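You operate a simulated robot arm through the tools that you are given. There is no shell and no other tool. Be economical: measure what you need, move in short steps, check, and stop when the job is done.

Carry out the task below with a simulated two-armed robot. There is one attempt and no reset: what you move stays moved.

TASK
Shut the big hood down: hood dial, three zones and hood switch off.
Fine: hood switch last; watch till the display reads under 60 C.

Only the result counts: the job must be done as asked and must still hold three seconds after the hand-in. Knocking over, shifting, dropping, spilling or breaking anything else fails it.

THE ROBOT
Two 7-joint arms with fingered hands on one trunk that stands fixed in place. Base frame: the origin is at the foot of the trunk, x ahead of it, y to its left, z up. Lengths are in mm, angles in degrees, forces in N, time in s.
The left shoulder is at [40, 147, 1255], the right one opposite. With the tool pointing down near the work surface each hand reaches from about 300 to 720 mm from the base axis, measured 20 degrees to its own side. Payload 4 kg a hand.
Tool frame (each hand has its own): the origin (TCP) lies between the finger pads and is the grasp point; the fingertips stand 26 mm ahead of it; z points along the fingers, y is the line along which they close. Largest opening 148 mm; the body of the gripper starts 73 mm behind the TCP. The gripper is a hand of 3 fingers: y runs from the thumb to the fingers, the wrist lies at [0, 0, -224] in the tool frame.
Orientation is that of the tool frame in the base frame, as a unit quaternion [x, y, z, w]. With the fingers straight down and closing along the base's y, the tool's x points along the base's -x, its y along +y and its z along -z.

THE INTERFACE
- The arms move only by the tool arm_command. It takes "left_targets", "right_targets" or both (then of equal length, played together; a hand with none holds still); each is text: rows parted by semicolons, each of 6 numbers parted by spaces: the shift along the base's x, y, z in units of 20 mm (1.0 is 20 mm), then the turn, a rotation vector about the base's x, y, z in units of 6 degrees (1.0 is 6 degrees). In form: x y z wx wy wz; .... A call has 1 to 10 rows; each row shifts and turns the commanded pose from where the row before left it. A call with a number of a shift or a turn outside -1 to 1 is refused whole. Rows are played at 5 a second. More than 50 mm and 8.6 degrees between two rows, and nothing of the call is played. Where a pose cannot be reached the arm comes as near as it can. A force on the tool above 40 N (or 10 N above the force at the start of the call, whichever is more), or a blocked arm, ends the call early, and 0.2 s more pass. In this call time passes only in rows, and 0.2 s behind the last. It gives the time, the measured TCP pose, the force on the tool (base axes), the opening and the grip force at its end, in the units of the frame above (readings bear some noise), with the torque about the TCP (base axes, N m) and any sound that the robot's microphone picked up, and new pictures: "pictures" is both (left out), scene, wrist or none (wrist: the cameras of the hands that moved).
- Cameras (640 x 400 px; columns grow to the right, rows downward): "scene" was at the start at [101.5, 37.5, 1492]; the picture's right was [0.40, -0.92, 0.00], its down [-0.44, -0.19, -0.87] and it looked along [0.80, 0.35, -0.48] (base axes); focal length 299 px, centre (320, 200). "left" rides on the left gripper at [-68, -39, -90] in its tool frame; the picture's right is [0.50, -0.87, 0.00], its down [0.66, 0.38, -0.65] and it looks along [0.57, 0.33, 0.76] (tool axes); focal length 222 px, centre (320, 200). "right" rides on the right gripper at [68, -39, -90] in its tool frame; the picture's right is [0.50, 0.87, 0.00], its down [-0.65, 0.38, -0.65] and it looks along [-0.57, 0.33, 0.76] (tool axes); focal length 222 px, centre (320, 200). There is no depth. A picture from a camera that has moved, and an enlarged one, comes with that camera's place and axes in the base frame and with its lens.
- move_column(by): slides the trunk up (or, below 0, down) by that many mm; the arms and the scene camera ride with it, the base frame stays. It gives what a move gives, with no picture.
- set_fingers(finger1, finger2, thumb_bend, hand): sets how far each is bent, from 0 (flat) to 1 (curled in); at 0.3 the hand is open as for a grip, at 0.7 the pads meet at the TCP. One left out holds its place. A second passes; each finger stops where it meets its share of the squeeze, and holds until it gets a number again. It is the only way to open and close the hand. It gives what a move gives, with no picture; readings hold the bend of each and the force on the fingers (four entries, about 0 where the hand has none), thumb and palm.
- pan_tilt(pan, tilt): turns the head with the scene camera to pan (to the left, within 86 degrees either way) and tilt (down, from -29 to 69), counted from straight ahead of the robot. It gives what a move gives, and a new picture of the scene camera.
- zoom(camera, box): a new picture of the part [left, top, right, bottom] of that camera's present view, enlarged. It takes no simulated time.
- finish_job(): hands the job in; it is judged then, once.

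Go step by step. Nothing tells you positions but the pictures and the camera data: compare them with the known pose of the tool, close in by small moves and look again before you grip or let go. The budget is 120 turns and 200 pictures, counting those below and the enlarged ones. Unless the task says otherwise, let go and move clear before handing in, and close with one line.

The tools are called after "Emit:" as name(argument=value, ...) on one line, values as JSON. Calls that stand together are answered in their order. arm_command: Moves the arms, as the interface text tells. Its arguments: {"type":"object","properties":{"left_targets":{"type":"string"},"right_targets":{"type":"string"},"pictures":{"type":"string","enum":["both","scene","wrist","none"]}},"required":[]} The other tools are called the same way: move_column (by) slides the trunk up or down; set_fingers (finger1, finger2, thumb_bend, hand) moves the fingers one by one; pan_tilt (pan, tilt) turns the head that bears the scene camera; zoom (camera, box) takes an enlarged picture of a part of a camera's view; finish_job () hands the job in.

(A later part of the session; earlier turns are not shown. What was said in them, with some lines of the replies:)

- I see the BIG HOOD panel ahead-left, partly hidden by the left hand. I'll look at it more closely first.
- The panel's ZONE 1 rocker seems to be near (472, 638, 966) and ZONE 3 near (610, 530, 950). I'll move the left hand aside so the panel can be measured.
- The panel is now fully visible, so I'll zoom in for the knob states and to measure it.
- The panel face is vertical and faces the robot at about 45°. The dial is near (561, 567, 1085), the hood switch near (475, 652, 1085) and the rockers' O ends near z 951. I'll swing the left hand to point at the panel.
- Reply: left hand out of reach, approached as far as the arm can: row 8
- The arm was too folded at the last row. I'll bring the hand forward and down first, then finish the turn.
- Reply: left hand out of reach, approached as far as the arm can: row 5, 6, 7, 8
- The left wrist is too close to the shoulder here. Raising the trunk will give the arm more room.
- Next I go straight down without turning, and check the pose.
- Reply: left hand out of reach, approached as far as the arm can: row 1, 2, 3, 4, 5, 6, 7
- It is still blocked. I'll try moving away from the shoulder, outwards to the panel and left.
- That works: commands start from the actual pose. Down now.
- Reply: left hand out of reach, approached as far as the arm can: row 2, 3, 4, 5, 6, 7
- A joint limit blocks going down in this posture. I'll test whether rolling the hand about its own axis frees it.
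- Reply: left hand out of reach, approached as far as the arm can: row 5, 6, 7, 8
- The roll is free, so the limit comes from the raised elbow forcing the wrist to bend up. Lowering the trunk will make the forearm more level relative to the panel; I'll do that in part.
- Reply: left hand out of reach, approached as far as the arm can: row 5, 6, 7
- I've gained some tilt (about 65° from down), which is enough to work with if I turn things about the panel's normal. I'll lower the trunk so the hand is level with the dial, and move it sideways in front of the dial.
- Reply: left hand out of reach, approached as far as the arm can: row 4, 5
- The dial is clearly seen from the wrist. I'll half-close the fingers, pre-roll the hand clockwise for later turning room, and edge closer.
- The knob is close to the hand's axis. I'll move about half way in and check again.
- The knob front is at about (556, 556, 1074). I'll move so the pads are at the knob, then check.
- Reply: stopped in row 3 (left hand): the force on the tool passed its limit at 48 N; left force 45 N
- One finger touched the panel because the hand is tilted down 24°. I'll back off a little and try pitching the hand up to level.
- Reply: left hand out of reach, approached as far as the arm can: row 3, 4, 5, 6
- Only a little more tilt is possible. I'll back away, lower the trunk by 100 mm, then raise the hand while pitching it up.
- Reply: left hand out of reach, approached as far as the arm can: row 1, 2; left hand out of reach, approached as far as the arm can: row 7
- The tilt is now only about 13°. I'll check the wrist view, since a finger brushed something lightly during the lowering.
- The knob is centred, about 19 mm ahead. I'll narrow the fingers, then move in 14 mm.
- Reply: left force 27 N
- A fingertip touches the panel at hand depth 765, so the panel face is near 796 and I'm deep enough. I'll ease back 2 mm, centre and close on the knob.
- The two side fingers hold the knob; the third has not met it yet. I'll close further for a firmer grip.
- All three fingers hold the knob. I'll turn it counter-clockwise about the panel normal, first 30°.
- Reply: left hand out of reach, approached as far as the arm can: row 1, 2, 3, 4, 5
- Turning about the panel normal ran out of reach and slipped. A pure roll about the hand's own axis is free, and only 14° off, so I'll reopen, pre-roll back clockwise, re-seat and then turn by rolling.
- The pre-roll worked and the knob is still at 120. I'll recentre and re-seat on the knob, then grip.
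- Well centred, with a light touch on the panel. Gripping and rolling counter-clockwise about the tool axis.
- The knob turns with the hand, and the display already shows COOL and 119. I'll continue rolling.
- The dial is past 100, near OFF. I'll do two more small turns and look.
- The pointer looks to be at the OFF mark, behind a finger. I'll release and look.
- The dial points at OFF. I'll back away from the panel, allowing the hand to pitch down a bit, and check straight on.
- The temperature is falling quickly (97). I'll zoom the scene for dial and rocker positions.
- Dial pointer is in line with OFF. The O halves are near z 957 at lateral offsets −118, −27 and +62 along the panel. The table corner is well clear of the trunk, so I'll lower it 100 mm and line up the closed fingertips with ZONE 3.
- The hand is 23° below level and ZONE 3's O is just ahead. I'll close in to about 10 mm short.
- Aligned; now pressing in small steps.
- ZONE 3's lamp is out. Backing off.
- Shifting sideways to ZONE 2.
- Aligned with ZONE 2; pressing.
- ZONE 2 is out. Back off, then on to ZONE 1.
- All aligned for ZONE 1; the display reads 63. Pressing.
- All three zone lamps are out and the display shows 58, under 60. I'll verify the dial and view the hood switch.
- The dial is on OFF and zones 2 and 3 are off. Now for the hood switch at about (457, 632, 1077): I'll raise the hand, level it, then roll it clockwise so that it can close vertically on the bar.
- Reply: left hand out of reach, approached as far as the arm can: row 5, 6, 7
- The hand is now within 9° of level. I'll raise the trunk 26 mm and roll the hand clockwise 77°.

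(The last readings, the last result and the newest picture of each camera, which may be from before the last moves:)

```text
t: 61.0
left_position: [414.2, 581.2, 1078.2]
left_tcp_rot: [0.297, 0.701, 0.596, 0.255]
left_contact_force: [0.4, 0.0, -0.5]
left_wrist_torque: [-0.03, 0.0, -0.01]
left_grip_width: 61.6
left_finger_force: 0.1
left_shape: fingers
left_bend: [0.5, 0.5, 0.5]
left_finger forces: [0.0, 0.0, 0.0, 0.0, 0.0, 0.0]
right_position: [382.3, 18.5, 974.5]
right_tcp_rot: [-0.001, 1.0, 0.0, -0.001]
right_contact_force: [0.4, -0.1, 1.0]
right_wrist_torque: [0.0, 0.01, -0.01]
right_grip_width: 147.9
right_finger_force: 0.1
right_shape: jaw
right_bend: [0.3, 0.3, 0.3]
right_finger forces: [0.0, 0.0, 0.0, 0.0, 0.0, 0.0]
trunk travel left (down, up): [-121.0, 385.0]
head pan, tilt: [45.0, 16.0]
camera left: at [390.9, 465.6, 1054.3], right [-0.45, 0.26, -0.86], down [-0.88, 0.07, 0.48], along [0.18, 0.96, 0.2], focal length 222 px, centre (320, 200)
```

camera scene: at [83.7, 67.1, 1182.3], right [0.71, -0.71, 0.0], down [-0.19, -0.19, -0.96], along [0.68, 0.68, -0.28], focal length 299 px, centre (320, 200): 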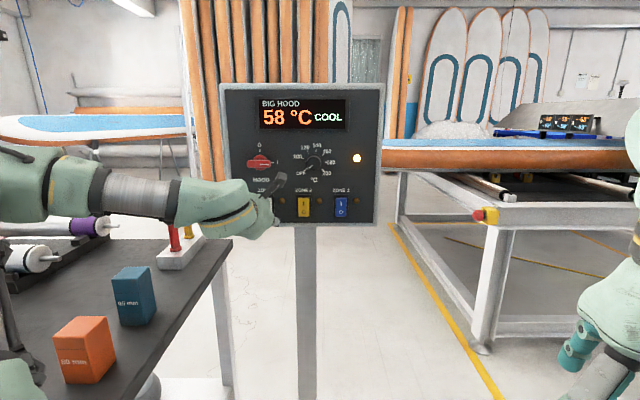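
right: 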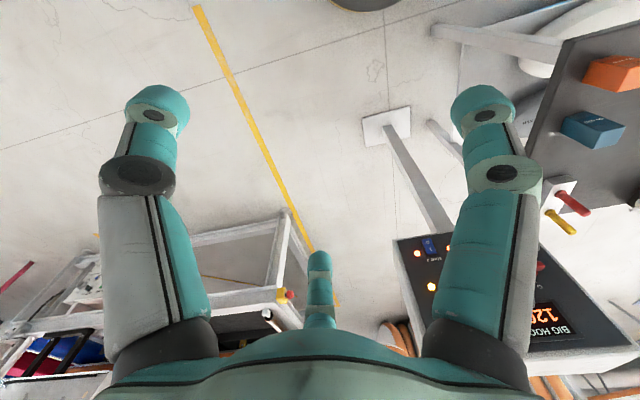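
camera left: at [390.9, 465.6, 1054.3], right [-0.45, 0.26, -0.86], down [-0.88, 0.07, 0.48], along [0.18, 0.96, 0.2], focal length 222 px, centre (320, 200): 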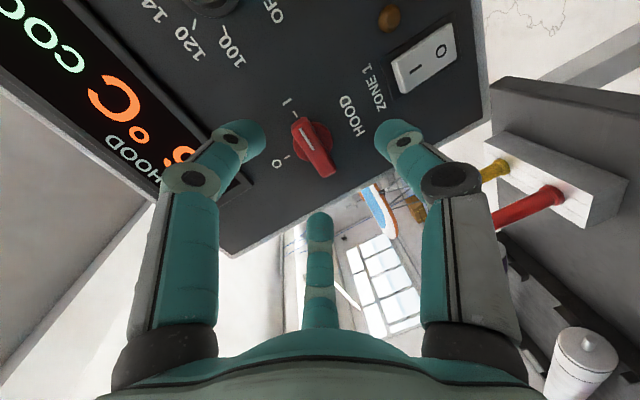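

The hand is aligned with the bar switch, about 60 mm away. I'll open a bit and advance most of the way.

Emit:
set_fingers(hand="left", finger1=0.44, finger2=0.44, thumb_bend=0.44)

Emit:
arm_command(left_targets="0.45 0.5 0 0 0 0;0.45 0.5 0 0 0 0;0.45 0.5 0 0 0 0", pictures="both")

```text
t: 62.0
left_position: [413.9, 580.6, 1077.7]
left_tcp_rot: [0.296, 0.702, 0.595, 0.254]
left_contact_force: [-0.5, 0.0, -0.1]
left_wrist_torque: [-0.03, -0.01, 0.08]
left_grip_width: 81.3
left_finger_force: 0.1
left_shape: fingers
left_bend: [0.44, 0.44, 0.44]
left_finger forces: [0.1, 0.0, 0.0, 0.0, 0.2, 0.0]
right_position: [381.5, 19.7, 976.5]
right_tcp_rot: [0.0, 1.0, 0.001, -0.001]
right_contact_force: [-0.6, -0.3, -0.3]
right_wrist_torque: [-0.03, 0.01, -0.03]
right_grip_width: 147.9
right_finger_force: 0.1
right_shape: jaw
right_bend: [0.3, 0.3, 0.3]
right_finger forces: [0.1, 0.1, 0.0, 0.0, 0.0, 0.0]
trunk travel left (down, up): [-121.0, 385.0]
head pan, tilt: [45.0, 16.0]
```

```text
t: 62.8
left_position: [441.0, 612.0, 1077.2]
left_tcp_rot: [0.297, 0.702, 0.596, 0.255]
left_contact_force: [-0.2, 0.5, 0.8]
left_wrist_torque: [-0.01, 0.04, 0.03]
left_grip_width: 81.5
left_finger_force: 0.1
left_shape: fingers
left_bend: [0.44, 0.44, 0.44]
left_finger forces: [0.0, 0.0, 0.0, 0.0, 0.0, 0.0]
right_position: [381.9, 19.9, 975.6]
right_tcp_rot: [-0.001, 1.0, 0.001, -0.001]
right_contact_force: [0.4, -1.1, 0.1]
right_wrist_torque: [-0.04, 0.03, 0.01]
right_grip_width: 147.7
right_finger_force: 0.1
right_shape: jaw
right_bend: [0.3, 0.3, 0.3]
right_finger forces: [0.0, 0.0, 0.0, 0.0, 0.1, 0.0]
trunk travel left (down, up): [-121.0, 385.0]
head pan, tilt: [45.0, 16.0]
camera scene: at [84.4, 67.8, 1208.6], right [0.71, -0.71, 0.0], down [-0.2, -0.2, -0.96], along [0.68, 0.68, -0.28], focal length 299 px, centre (320, 200)
camera left: at [418.6, 496.4, 1053.8], right [-0.45, 0.26, -0.86], down [-0.88, 0.07, 0.48], along [0.18, 0.96, 0.2], focal length 222 px, centre (320, 200)
```

scene: 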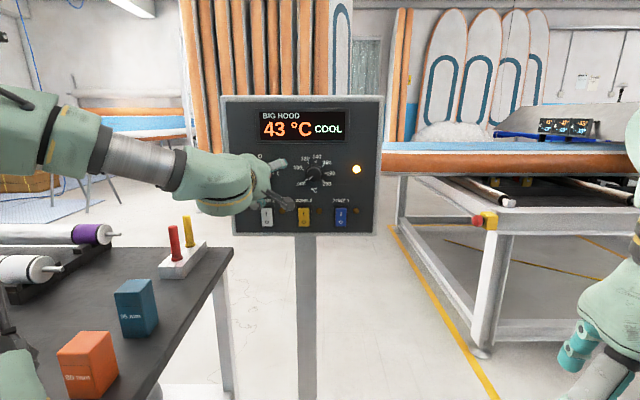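
left: 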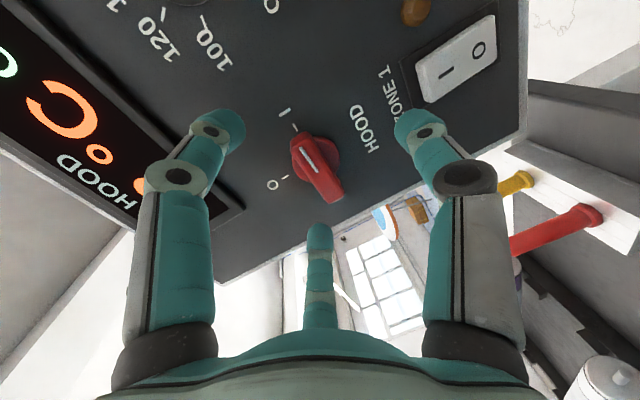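

Display reads 43. A small further advance with slight correction, then check.

Emit:
arm_command(left_targets="0.35 0.24 -0.03 0 0 0;0.3 0.2 -0.03 0 0 0", pictures="wrist")

```text
t: 63.4
left_position: [455.0, 619.7, 1076.9]
left_tcp_rot: [0.296, 0.702, 0.595, 0.256]
left_contact_force: [0.3, -0.8, 0.5]
left_wrist_torque: [-0.02, 0.01, 0.0]
left_grip_width: 81.5
left_finger_force: 0.0
left_shape: fingers
left_bend: [0.44, 0.44, 0.44]
left_finger forces: [0.1, 0.1, 0.0, 0.1, 0.0, 0.1]
right_position: [380.8, 19.5, 975.9]
right_tcp_rot: [0.0, 1.0, -0.001, 0.0]
right_contact_force: [0.0, 0.0, 0.5]
right_wrist_torque: [0.01, 0.01, -0.04]
right_grip_width: 148.0
right_finger_force: 0.0
right_shape: jaw
right_bend: [0.3, 0.3, 0.3]
right_finger forces: [0.0, 0.0, 0.0, 0.0, 0.0, 0.0]
trunk travel left (down, up): [-121.0, 385.0]
head pan, tilt: [45.0, 16.0]
camera left: at [431.2, 504.5, 1053.1], right [-0.45, 0.26, -0.86], down [-0.88, 0.07, 0.48], along [0.18, 0.96, 0.2], focal length 222 px, centre (320, 200)
```

left: 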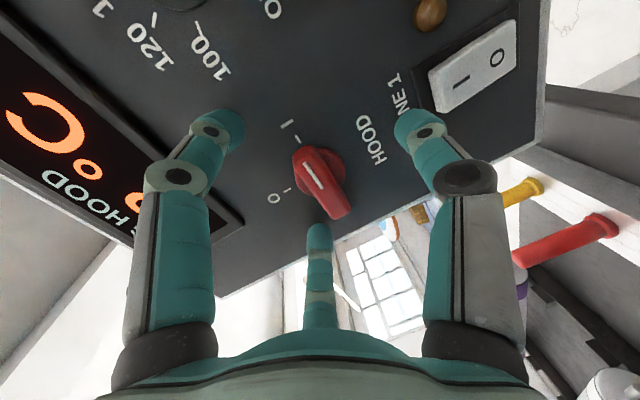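

The thumb is below and both fingers are above the bar, near its ends. I'll shift the hand up 6 mm so the fingers come onto the bar's top side, then close.

Emit:
arm_command(left_targets="0 0 0.3 0 0 0", pictures="none")

Emit:
set_fingers(hand="left", finger1=0.58, finger2=0.58, thumb_bend=0.55)

Emit:
zoom(camera="left", box=[180, 60, 460, 260])

```text
t: 63.8
left_position: [454.5, 619.3, 1081.4]
left_tcp_rot: [0.296, 0.702, 0.595, 0.255]
left_contact_force: [0.3, 0.4, 0.9]
left_wrist_torque: [0.01, 0.0, 0.03]
left_grip_width: 81.3
left_finger_force: 0.0
left_shape: fingers
left_bend: [0.44, 0.44, 0.44]
left_finger forces: [0.0, 0.0, 0.0, 0.0, 0.0, 0.1]
right_position: [381.0, 18.4, 975.3]
right_tcp_rot: [0.0, 1.0, 0.0, -0.001]
right_contact_force: [0.3, 0.2, -0.6]
right_wrist_torque: [0.0, 0.02, 0.01]
right_grip_width: 147.9
right_finger_force: 0.1
right_shape: jaw
right_bend: [0.3, 0.3, 0.3]
right_finger forces: [0.0, 0.0, 0.0, 0.1, 0.1, 0.0]
trunk travel left (down, up): [-121.0, 385.0]
head pan, tilt: [45.0, 16.0]
```

```text
t: 64.8
left_position: [454.5, 619.8, 1083.1]
left_tcp_rot: [0.296, 0.702, 0.595, 0.254]
left_contact_force: [0.1, -1.1, 0.0]
left_wrist_torque: [-0.04, 0.02, 0.03]
left_grip_width: 42.9
left_finger_force: 0.0
left_shape: fingers
left_bend: [0.57, 0.57, 0.55]
left_finger forces: [0.0, 0.0, 0.1, 0.0, 0.1, 0.0]
right_position: [380.3, 19.4, 976.0]
right_tcp_rot: [0.0, 1.0, 0.0, -0.001]
right_contact_force: [-1.1, -0.4, 0.2]
right_wrist_torque: [-0.05, 0.0, -0.01]
right_grip_width: 148.1
right_finger_force: 0.0
right_shape: jaw
right_bend: [0.3, 0.3, 0.3]
right_finger forces: [0.0, 0.0, 0.1, 0.0, 0.1, 0.0]
trunk travel left (down, up): [-121.0, 385.0]
head pan, tilt: [45.0, 16.0]
```

```text
2.00 times, centred on (320, 160) of left
camera zoom: at [431.0, 504.4, 1059.1], right [-0.44, 0.26, -0.86], down [-0.88, 0.07, 0.48], along [0.18, 0.96, 0.2], focal length 444 px, centre (320, 280)
```

zoom: 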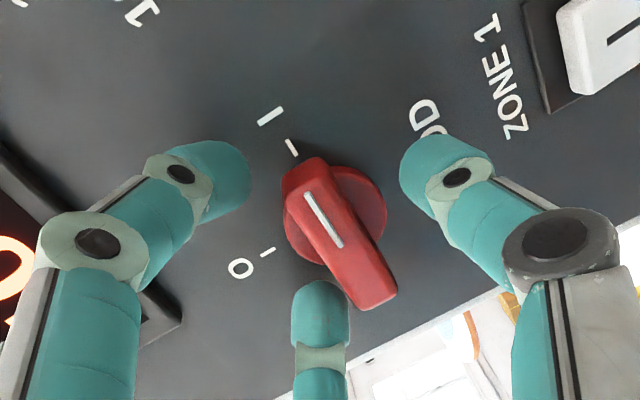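

Good: the fingers are above the bar, thumb below. Closing firmly.

Emit:
set_fingers(hand="left", finger1=0.75, finger2=0.75, thumb_bend=0.72)

Emit:
zoom(camera="left", box=[180, 60, 460, 260])

```text
t: 65.8
left_position: [454.3, 619.2, 1082.4]
left_tcp_rot: [0.296, 0.703, 0.595, 0.255]
left_contact_force: [2.5, 2.4, 2.6]
left_wrist_torque: [0.08, -0.05, -0.01]
left_grip_width: 13.4
left_finger_force: 11.9
left_shape: fingers
left_bend: [0.72, 0.72, 0.66]
left_finger forces: [7.3, 7.2, 0.0, 0.0, 9.5, 0.0]
right_position: [381.9, 19.0, 976.6]
right_tcp_rot: [0.0, 1.0, 0.0, -0.001]
right_contact_force: [0.2, -0.1, 0.3]
right_wrist_torque: [0.01, -0.01, -0.03]
right_grip_width: 148.0
right_finger_force: 0.1
right_shape: jaw
right_bend: [0.3, 0.3, 0.3]
right_finger forces: [0.0, 0.1, 0.1, 0.0, 0.0, 0.1]
trunk travel left (down, up): [-121.0, 385.0]
head pan, tilt: [45.0, 16.0]
```

```text
2.00 times, centred on (320, 160) of left
camera zoom: at [431.3, 504.5, 1059.1], right [-0.44, 0.26, -0.86], down [-0.88, 0.07, 0.48], along [0.18, 0.96, 0.2], focal length 444 px, centre (320, 280)
```

zoom: 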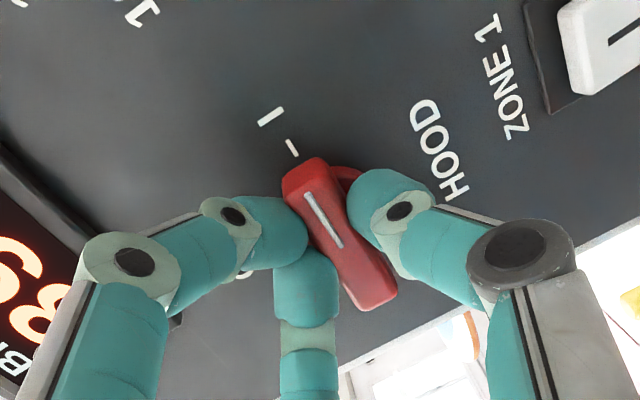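

Firm grip on the bar. Rolling counter-clockwise towards O.

Emit:
arm_command(left_targets="-0.01 0.01 -0.015 -0.71 -0.68 0.16;-0.01 0.01 -0.015 -0.71 -0.68 0.16;-0.01 0.01 -0.015 -0.71 -0.68 0.16;-0.01 0.01 -0.015 -0.71 -0.68 0.16;-0.01 0.01 -0.015 -0.71 -0.68 0.16;-0.01 0.01 -0.015 -0.71 -0.68 0.16;-0.01 0.01 -0.015 -0.71 -0.68 0.16;-0.01 0.01 -0.015 -0.71 -0.68 0.16", pictures="wrist")

```text
t: 67.6
left_position: [452.5, 622.3, 1082.5]
left_tcp_rot: [-0.014, 0.762, 0.44, 0.476]
left_contact_force: [-0.7, 7.2, 11.6]
left_wrist_torque: [0.26, -0.12, 0.07]
left_grip_width: 11.9
left_finger_force: 15.1
left_shape: fingers
left_bend: [0.72, 0.72, 0.67]
left_finger forces: [11.3, 10.6, 0.0, 0.0, 7.5, 0.1]
right_position: [379.8, 18.8, 975.2]
right_tcp_rot: [-0.001, 1.0, 0.0, 0.0]
right_contact_force: [0.1, 0.0, -0.3]
right_wrist_torque: [-0.01, 0.0, -0.02]
right_grip_width: 147.8
right_finger_force: 0.0
right_shape: jaw
right_bend: [0.3, 0.3, 0.3]
right_finger forces: [0.1, 0.1, 0.0, 0.0, 0.0, 0.0]
trunk travel left (down, up): [-121.0, 385.0]
head pan, tilt: [45.0, 16.0]
camera left: at [440.1, 508.8, 1120.5], right [0.11, -0.33, -0.94], down [-0.99, 0.04, -0.13], along [0.08, 0.94, -0.32], focal length 222 px, centre (320, 200)
```

left: 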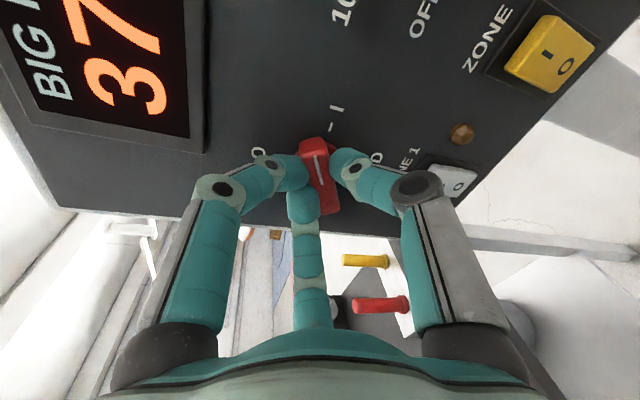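

The bar turns with the hand, about half way. Continuing.

Emit:
arm_command(left_targets="-0.015 0.015 -0.02 -0.71 -0.68 0.16;-0.015 0.015 -0.02 -0.71 -0.68 0.16;-0.015 0.015 -0.02 -0.71 -0.68 0.16;-0.015 0.015 -0.02 -0.71 -0.68 0.16;-0.015 0.015 -0.02 -0.71 -0.68 0.16;-0.015 0.015 -0.02 -0.71 -0.68 0.16;-0.015 0.015 -0.02 -0.71 -0.68 0.16", pictures="both")

```text
t: 69.2
left_position: [448.2, 623.2, 1080.3]
left_tcp_rot: [-0.285, 0.707, 0.241, 0.601]
left_contact_force: [-2.6, 4.0, 13.1]
left_wrist_torque: [0.26, -0.18, 0.06]
left_grip_width: 11.9
left_finger_force: 14.4
left_shape: fingers
left_bend: [0.72, 0.74, 0.67]
left_finger forces: [10.8, 10.9, 0.0, 0.0, 7.0, 0.1]
right_position: [380.9, 16.4, 976.8]
right_tcp_rot: [0.0, 1.0, 0.0, -0.001]
right_contact_force: [0.0, 0.3, -0.2]
right_wrist_torque: [-0.02, -0.04, -0.01]
right_grip_width: 147.9
right_finger_force: 0.1
right_shape: jaw
right_bend: [0.3, 0.3, 0.3]
right_finger forces: [0.1, 0.0, 0.0, 0.0, 0.0, 0.0]
trunk travel left (down, up): [-121.0, 385.0]
head pan, tilt: [45.0, 16.0]
camera scene: at [82.4, 66.5, 1208.9], right [0.71, -0.71, 0.0], down [-0.19, -0.19, -0.96], along [0.68, 0.68, -0.27], focal length 299 px, centre (320, 200)
camera left: at [417.8, 540.3, 1160.7], right [0.54, -0.68, -0.49], down [-0.8, -0.25, -0.54], along [0.25, 0.69, -0.68], focal length 222 px, centre (320, 200)
```

scene: 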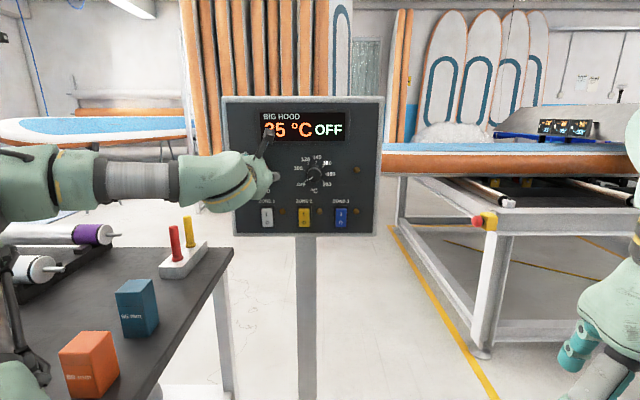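
left: 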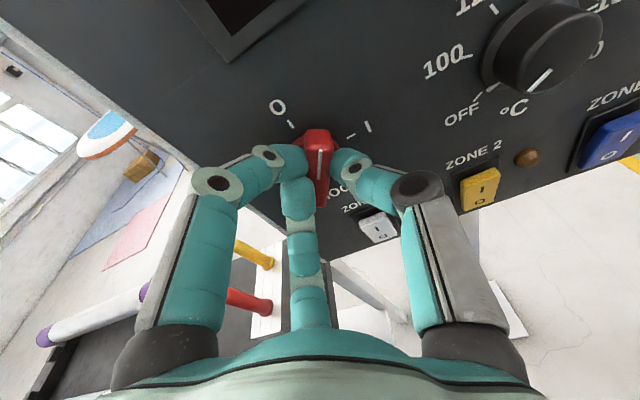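

The display says OFF and the hood lamp is out. The bar seems a little short of O, so I'll turn slightly more, then release and look.

Emit:
arm_command(left_targets="-0.01 0.01 -0.02 -0.71 -0.68 0.16;-0.01 0.01 -0.02 -0.6 -0.57 0.14", pictures="none")

Emit:
zoom(camera="left", box=[180, 60, 460, 260])

```text
t: 69.8
left_position: [447.4, 623.0, 1078.7]
left_tcp_rot: [-0.352, 0.676, 0.182, 0.621]
left_contact_force: [-4.9, 2.4, 13.9]
left_wrist_torque: [0.23, -0.2, 0.07]
left_grip_width: 11.7
left_finger_force: 14.3
left_shape: fingers
left_bend: [0.61, 0.75, 0.67]
left_finger forces: [10.0, 10.9, 0.0, 0.0, 7.6, 0.0]
right_position: [379.4, 17.4, 975.4]
right_tcp_rot: [-0.001, 1.0, 0.001, 0.0]
right_contact_force: [0.4, -0.1, 0.1]
right_wrist_torque: [0.0, 0.0, 0.0]
right_grip_width: 148.1
right_finger_force: 0.2
right_shape: jaw
right_bend: [0.3, 0.3, 0.3]
right_finger forces: [0.1, 0.0, 0.0, 0.1, 0.0, 0.0]
trunk travel left (down, up): [-121.0, 385.0]
head pan, tilt: [45.0, 16.0]
```

```text
2.00 times, centred on (320, 160) of left
camera zoom: at [408.4, 550.9, 1165.9], right [0.62, -0.72, -0.32], down [-0.72, -0.35, -0.6], along [0.32, 0.6, -0.73], focal length 444 px, centre (320, 280)
```

zoom: 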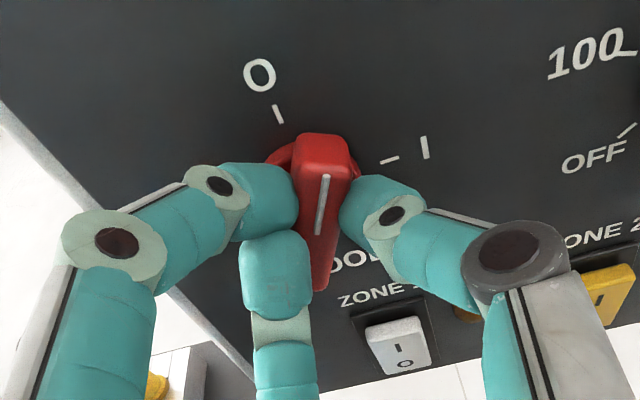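

The bar still looks some 20–25° short of O. Turning further.

Emit:
arm_command(left_targets="0 0 0 -0.71 -0.68 0.16;0 0 0 -0.71 -0.68 0.16;0 0 0 -0.71 -0.68 0.16;0 0 0 -0.71 -0.68 0.16", pictures="none")

Emit:
zoom(camera="left", box=[180, 60, 460, 260])

```text
t: 70.8
left_position: [448.5, 622.9, 1076.8]
left_tcp_rot: [-0.483, 0.59, 0.049, 0.646]
left_contact_force: [-6.5, -0.3, 8.6]
left_wrist_torque: [0.18, -0.13, 0.03]
left_grip_width: 11.6
left_finger_force: 15.0
left_shape: fingers
left_bend: [0.61, 0.76, 0.67]
left_finger forces: [9.5, 9.3, 0.0, 0.1, 10.7, 0.1]
right_position: [380.8, 18.6, 975.9]
right_tcp_rot: [0.001, 1.0, 0.001, 0.0]
right_contact_force: [0.2, -0.8, -1.1]
right_wrist_torque: [-0.02, -0.02, 0.01]
right_grip_width: 148.0
right_finger_force: 0.0
right_shape: jaw
right_bend: [0.3, 0.3, 0.3]
right_finger forces: [0.0, 0.1, 0.0, 0.0, 0.0, 0.0]
trunk travel left (down, up): [-121.0, 385.0]
head pan, tilt: [45.0, 16.0]
```

```text
2.00 times, centred on (320, 160) of left
camera zoom: at [387.0, 574.1, 1169.3], right [0.7, -0.71, 0.09], down [-0.51, -0.58, -0.64], along [0.5, 0.4, -0.76], focal length 444 px, centre (320, 280)
```

zoom: 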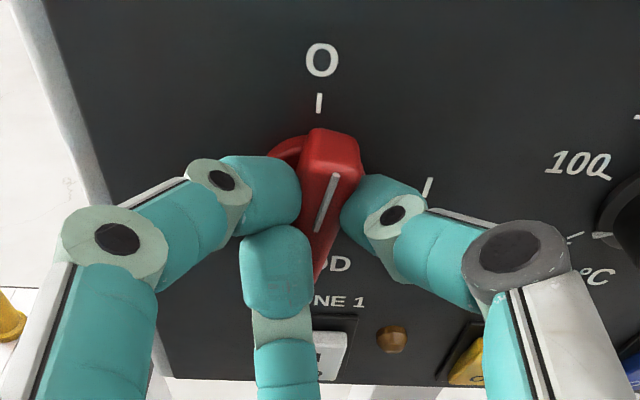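

About 12° short of vertical still. Two more small turns, then release to see.

Emit:
arm_command(left_targets="0 0 0 -0.71 -0.68 0.16;0 0 0 -0.71 -0.68 0.16", pictures="none")

Emit:
set_fingers(hand="left", finger1=0.5, finger2=0.5, thumb_bend=0.5)

Emit:
zoom(camera="left", box=[180, 60, 460, 260])

```text
t: 71.4
left_position: [448.4, 622.1, 1078.7]
left_tcp_rot: [-0.54, 0.536, -0.019, 0.648]
left_contact_force: [-5.1, -2.4, 8.0]
left_wrist_torque: [0.17, -0.11, 0.04]
left_grip_width: 11.7
left_finger_force: 10.9
left_shape: fingers
left_bend: [0.61, 0.76, 0.68]
left_finger forces: [9.2, 4.5, 0.1, 0.1, 8.3, 0.1]
right_position: [379.8, 17.5, 976.7]
right_tcp_rot: [-0.001, 1.0, 0.001, 0.0]
right_contact_force: [-0.3, 0.4, 0.2]
right_wrist_torque: [-0.04, -0.02, 0.0]
right_grip_width: 147.8
right_finger_force: 0.1
right_shape: jaw
right_bend: [0.3, 0.3, 0.3]
right_finger forces: [0.0, 0.0, 0.0, 0.0, 0.1, 0.0]
trunk travel left (down, up): [-121.0, 385.0]
head pan, tilt: [45.0, 16.0]
```

```text
t: 72.4
left_position: [449.0, 622.8, 1077.0]
left_tcp_rot: [-0.541, 0.537, -0.018, 0.647]
left_contact_force: [-7.7, -7.1, 2.0]
left_wrist_torque: [-0.07, 0.12, -0.04]
left_grip_width: 61.4
left_finger_force: 5.3
left_shape: fingers
left_bend: [0.5, 0.81, 0.5]
left_finger forces: [0.0, 10.7, 0.0, 0.1, 0.0, 0.1]
right_position: [380.7, 17.5, 976.0]
right_tcp_rot: [-0.001, 1.0, 0.001, 0.0]
right_contact_force: [-0.7, 0.0, 0.9]
right_wrist_torque: [0.03, -0.02, -0.03]
right_grip_width: 147.4
right_finger_force: 0.1
right_shape: jaw
right_bend: [0.3, 0.3, 0.3]
right_finger forces: [0.0, 0.1, 0.1, 0.0, 0.0, 0.1]
trunk travel left (down, up): [-121.0, 385.0]
head pan, tilt: [45.0, 16.0]
```

```text
2.00 times, centred on (320, 160) of left
camera zoom: at [376.0, 585.0, 1166.3], right [0.69, -0.66, 0.29], down [-0.4, -0.68, -0.61], along [0.6, 0.31, -0.74], focal length 444 px, centre (320, 280)
```

zoom: 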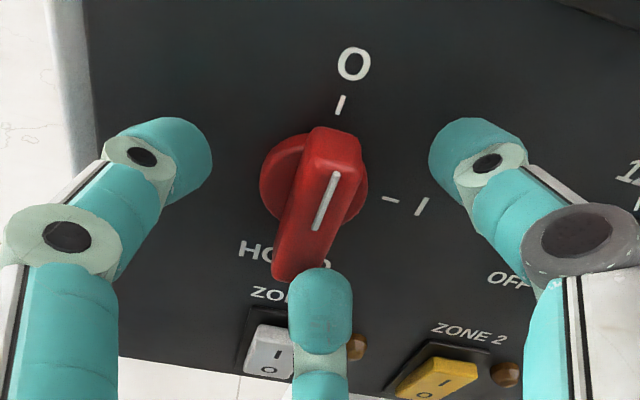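

The bar now points at O. One finger rests against the bar's lower end, so I'll back straight off.

Emit:
arm_command(left_targets="-0.4 -0.4 0 0 0 0;-0.5 -0.5 0 0 0 0;-0.6 -0.6 0 0 0 0", pictures="both")

```text
t: 73.2
left_position: [420.1, 593.4, 1076.1]
left_tcp_rot: [-0.541, 0.537, -0.017, 0.647]
left_contact_force: [-0.1, -0.1, 0.2]
left_wrist_torque: [0.02, 0.01, 0.0]
left_grip_width: 61.9
left_finger_force: 0.1
left_shape: fingers
left_bend: [0.5, 0.5, 0.5]
left_finger forces: [0.0, 0.1, 0.1, 0.1, 0.0, 0.0]
right_position: [381.4, 18.4, 975.4]
right_tcp_rot: [0.0, 1.0, 0.0, -0.001]
right_contact_force: [-0.2, 0.1, 0.3]
right_wrist_torque: [0.02, -0.01, 0.0]
right_grip_width: 147.9
right_finger_force: 0.0
right_shape: jaw
right_bend: [0.3, 0.3, 0.3]
right_finger forces: [0.1, 0.0, 0.0, 0.0, 0.0, 0.0]
trunk travel left (down, up): [-121.0, 385.0]
head pan, tilt: [45.0, 16.0]
camera scene: at [83.9, 67.2, 1208.7], right [0.71, -0.71, 0.0], down [-0.19, -0.19, -0.96], along [0.68, 0.68, -0.28], focal length 299 px, centre (320, 200)
camera left: at [347.0, 556.2, 1165.1], right [0.7, -0.66, 0.29], down [-0.4, -0.69, -0.61], along [0.6, 0.31, -0.74], focal length 222 px, centre (320, 200)
```

scene: 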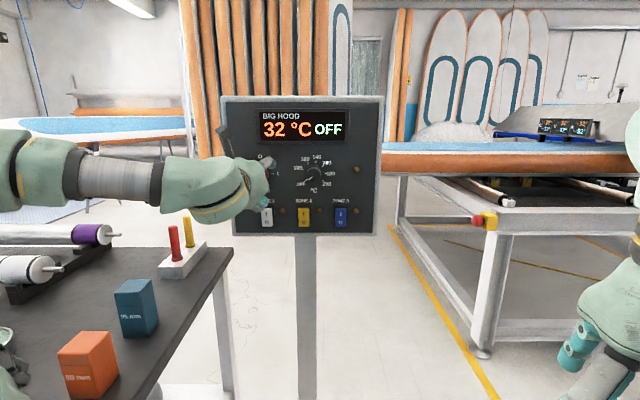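
left: 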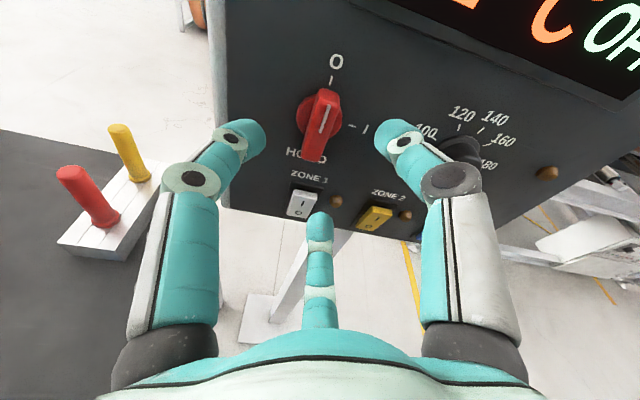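

The display shows 32 °C OFF. I'll raise the trunk to move the hand clear and check the switch straight on.

Emit:
move_column(by=150)

Emit:
pan_tilt(pan=45, tilt=25)

Emit:
zoom(camera="scene", box=[220, 90, 390, 240])

```text
t: 75.0
left_position: [419.0, 594.5, 1226.4]
left_tcp_rot: [-0.541, 0.537, -0.017, 0.647]
left_contact_force: [0.8, -0.2, 0.9]
left_wrist_torque: [0.01, 0.01, 0.0]
left_grip_width: 61.5
left_finger_force: 0.0
left_shape: fingers
left_bend: [0.5, 0.5, 0.5]
left_finger forces: [0.0, 0.1, 0.0, 0.1, 0.0, 0.0]
right_position: [381.3, 19.5, 1124.2]
right_tcp_rot: [0.001, 1.0, 0.0, -0.001]
right_contact_force: [-0.1, 0.2, -0.2]
right_wrist_torque: [0.01, -0.01, 0.0]
right_grip_width: 147.9
right_finger_force: 0.1
right_shape: jaw
right_bend: [0.3, 0.3, 0.3]
right_finger forces: [0.1, 0.0, 0.1, 0.0, 0.1, 0.0]
trunk travel left (down, up): [-271.0, 235.0]
head pan, tilt: [45.0, 16.0]
```

```text
t: 75.7
left_position: [419.3, 593.6, 1226.2]
left_tcp_rot: [-0.541, 0.537, -0.017, 0.647]
left_contact_force: [-0.6, 0.2, 0.2]
left_wrist_torque: [0.03, 0.01, 0.0]
left_grip_width: 61.6
left_finger_force: 0.0
left_shape: fingers
left_bend: [0.5, 0.5, 0.5]
left_finger forces: [0.1, 0.1, 0.0, 0.0, 0.0, 0.1]
right_position: [381.9, 19.2, 1125.1]
right_tcp_rot: [0.001, 1.0, 0.0, -0.001]
right_contact_force: [-0.3, 0.7, 0.6]
right_wrist_torque: [0.01, -0.03, -0.03]
right_grip_width: 148.0
right_finger_force: 0.1
right_shape: jaw
right_bend: [0.3, 0.3, 0.3]
right_finger forces: [0.1, 0.1, 0.0, 0.1, 0.0, 0.1]
trunk travel left (down, up): [-271.0, 235.0]
head pan, tilt: [45.0, 25.0]
camera scene: at [83.2, 66.6, 1344.3], right [0.71, -0.71, 0.0], down [-0.3, -0.3, -0.91], along [0.64, 0.64, -0.42], focal length 299 px, centre (320, 200)
```

scene: 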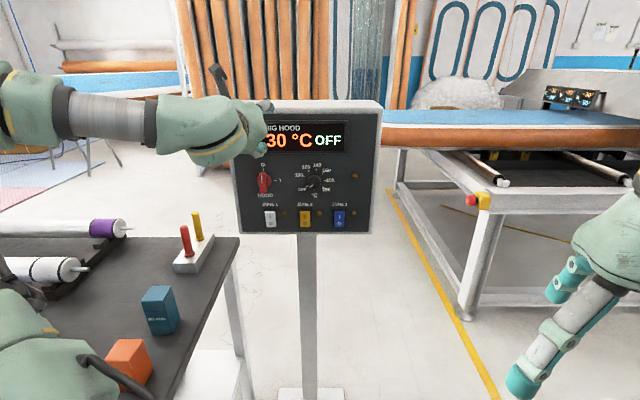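

```text
2.67 times, centred on (305, 165) of scene
camera zoom: at [83.2, 66.6, 1344.3], right [0.71, -0.71, 0.0], down [-0.3, -0.3, -0.91], along [0.64, 0.64, -0.42], focal length 797 px, centre (360, 293)
```

zoom: 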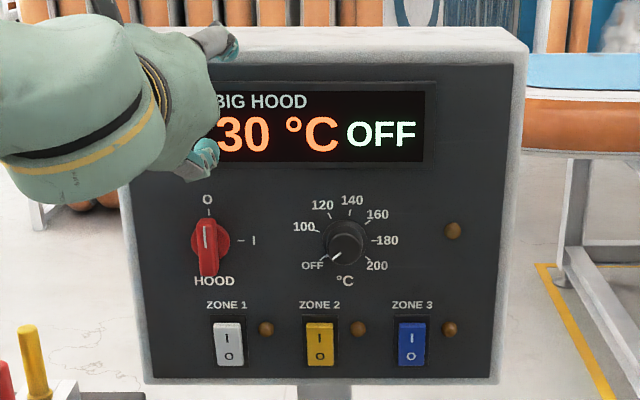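

The hood switch stands at O and the dial at OFF. Each zone lamp went out when its rocker was pressed, the display reads 30 °C OFF, and the hand is clear of the panel. Handing in.

Emit:
finish_job()

```text
The job is handed in.
```

The big hood is shut down: dial to OFF, then zones 3, 2 and 1, then the hood switch last, after the display had dropped below 60 °C; it read 30 °C and OFF just before I handed in.
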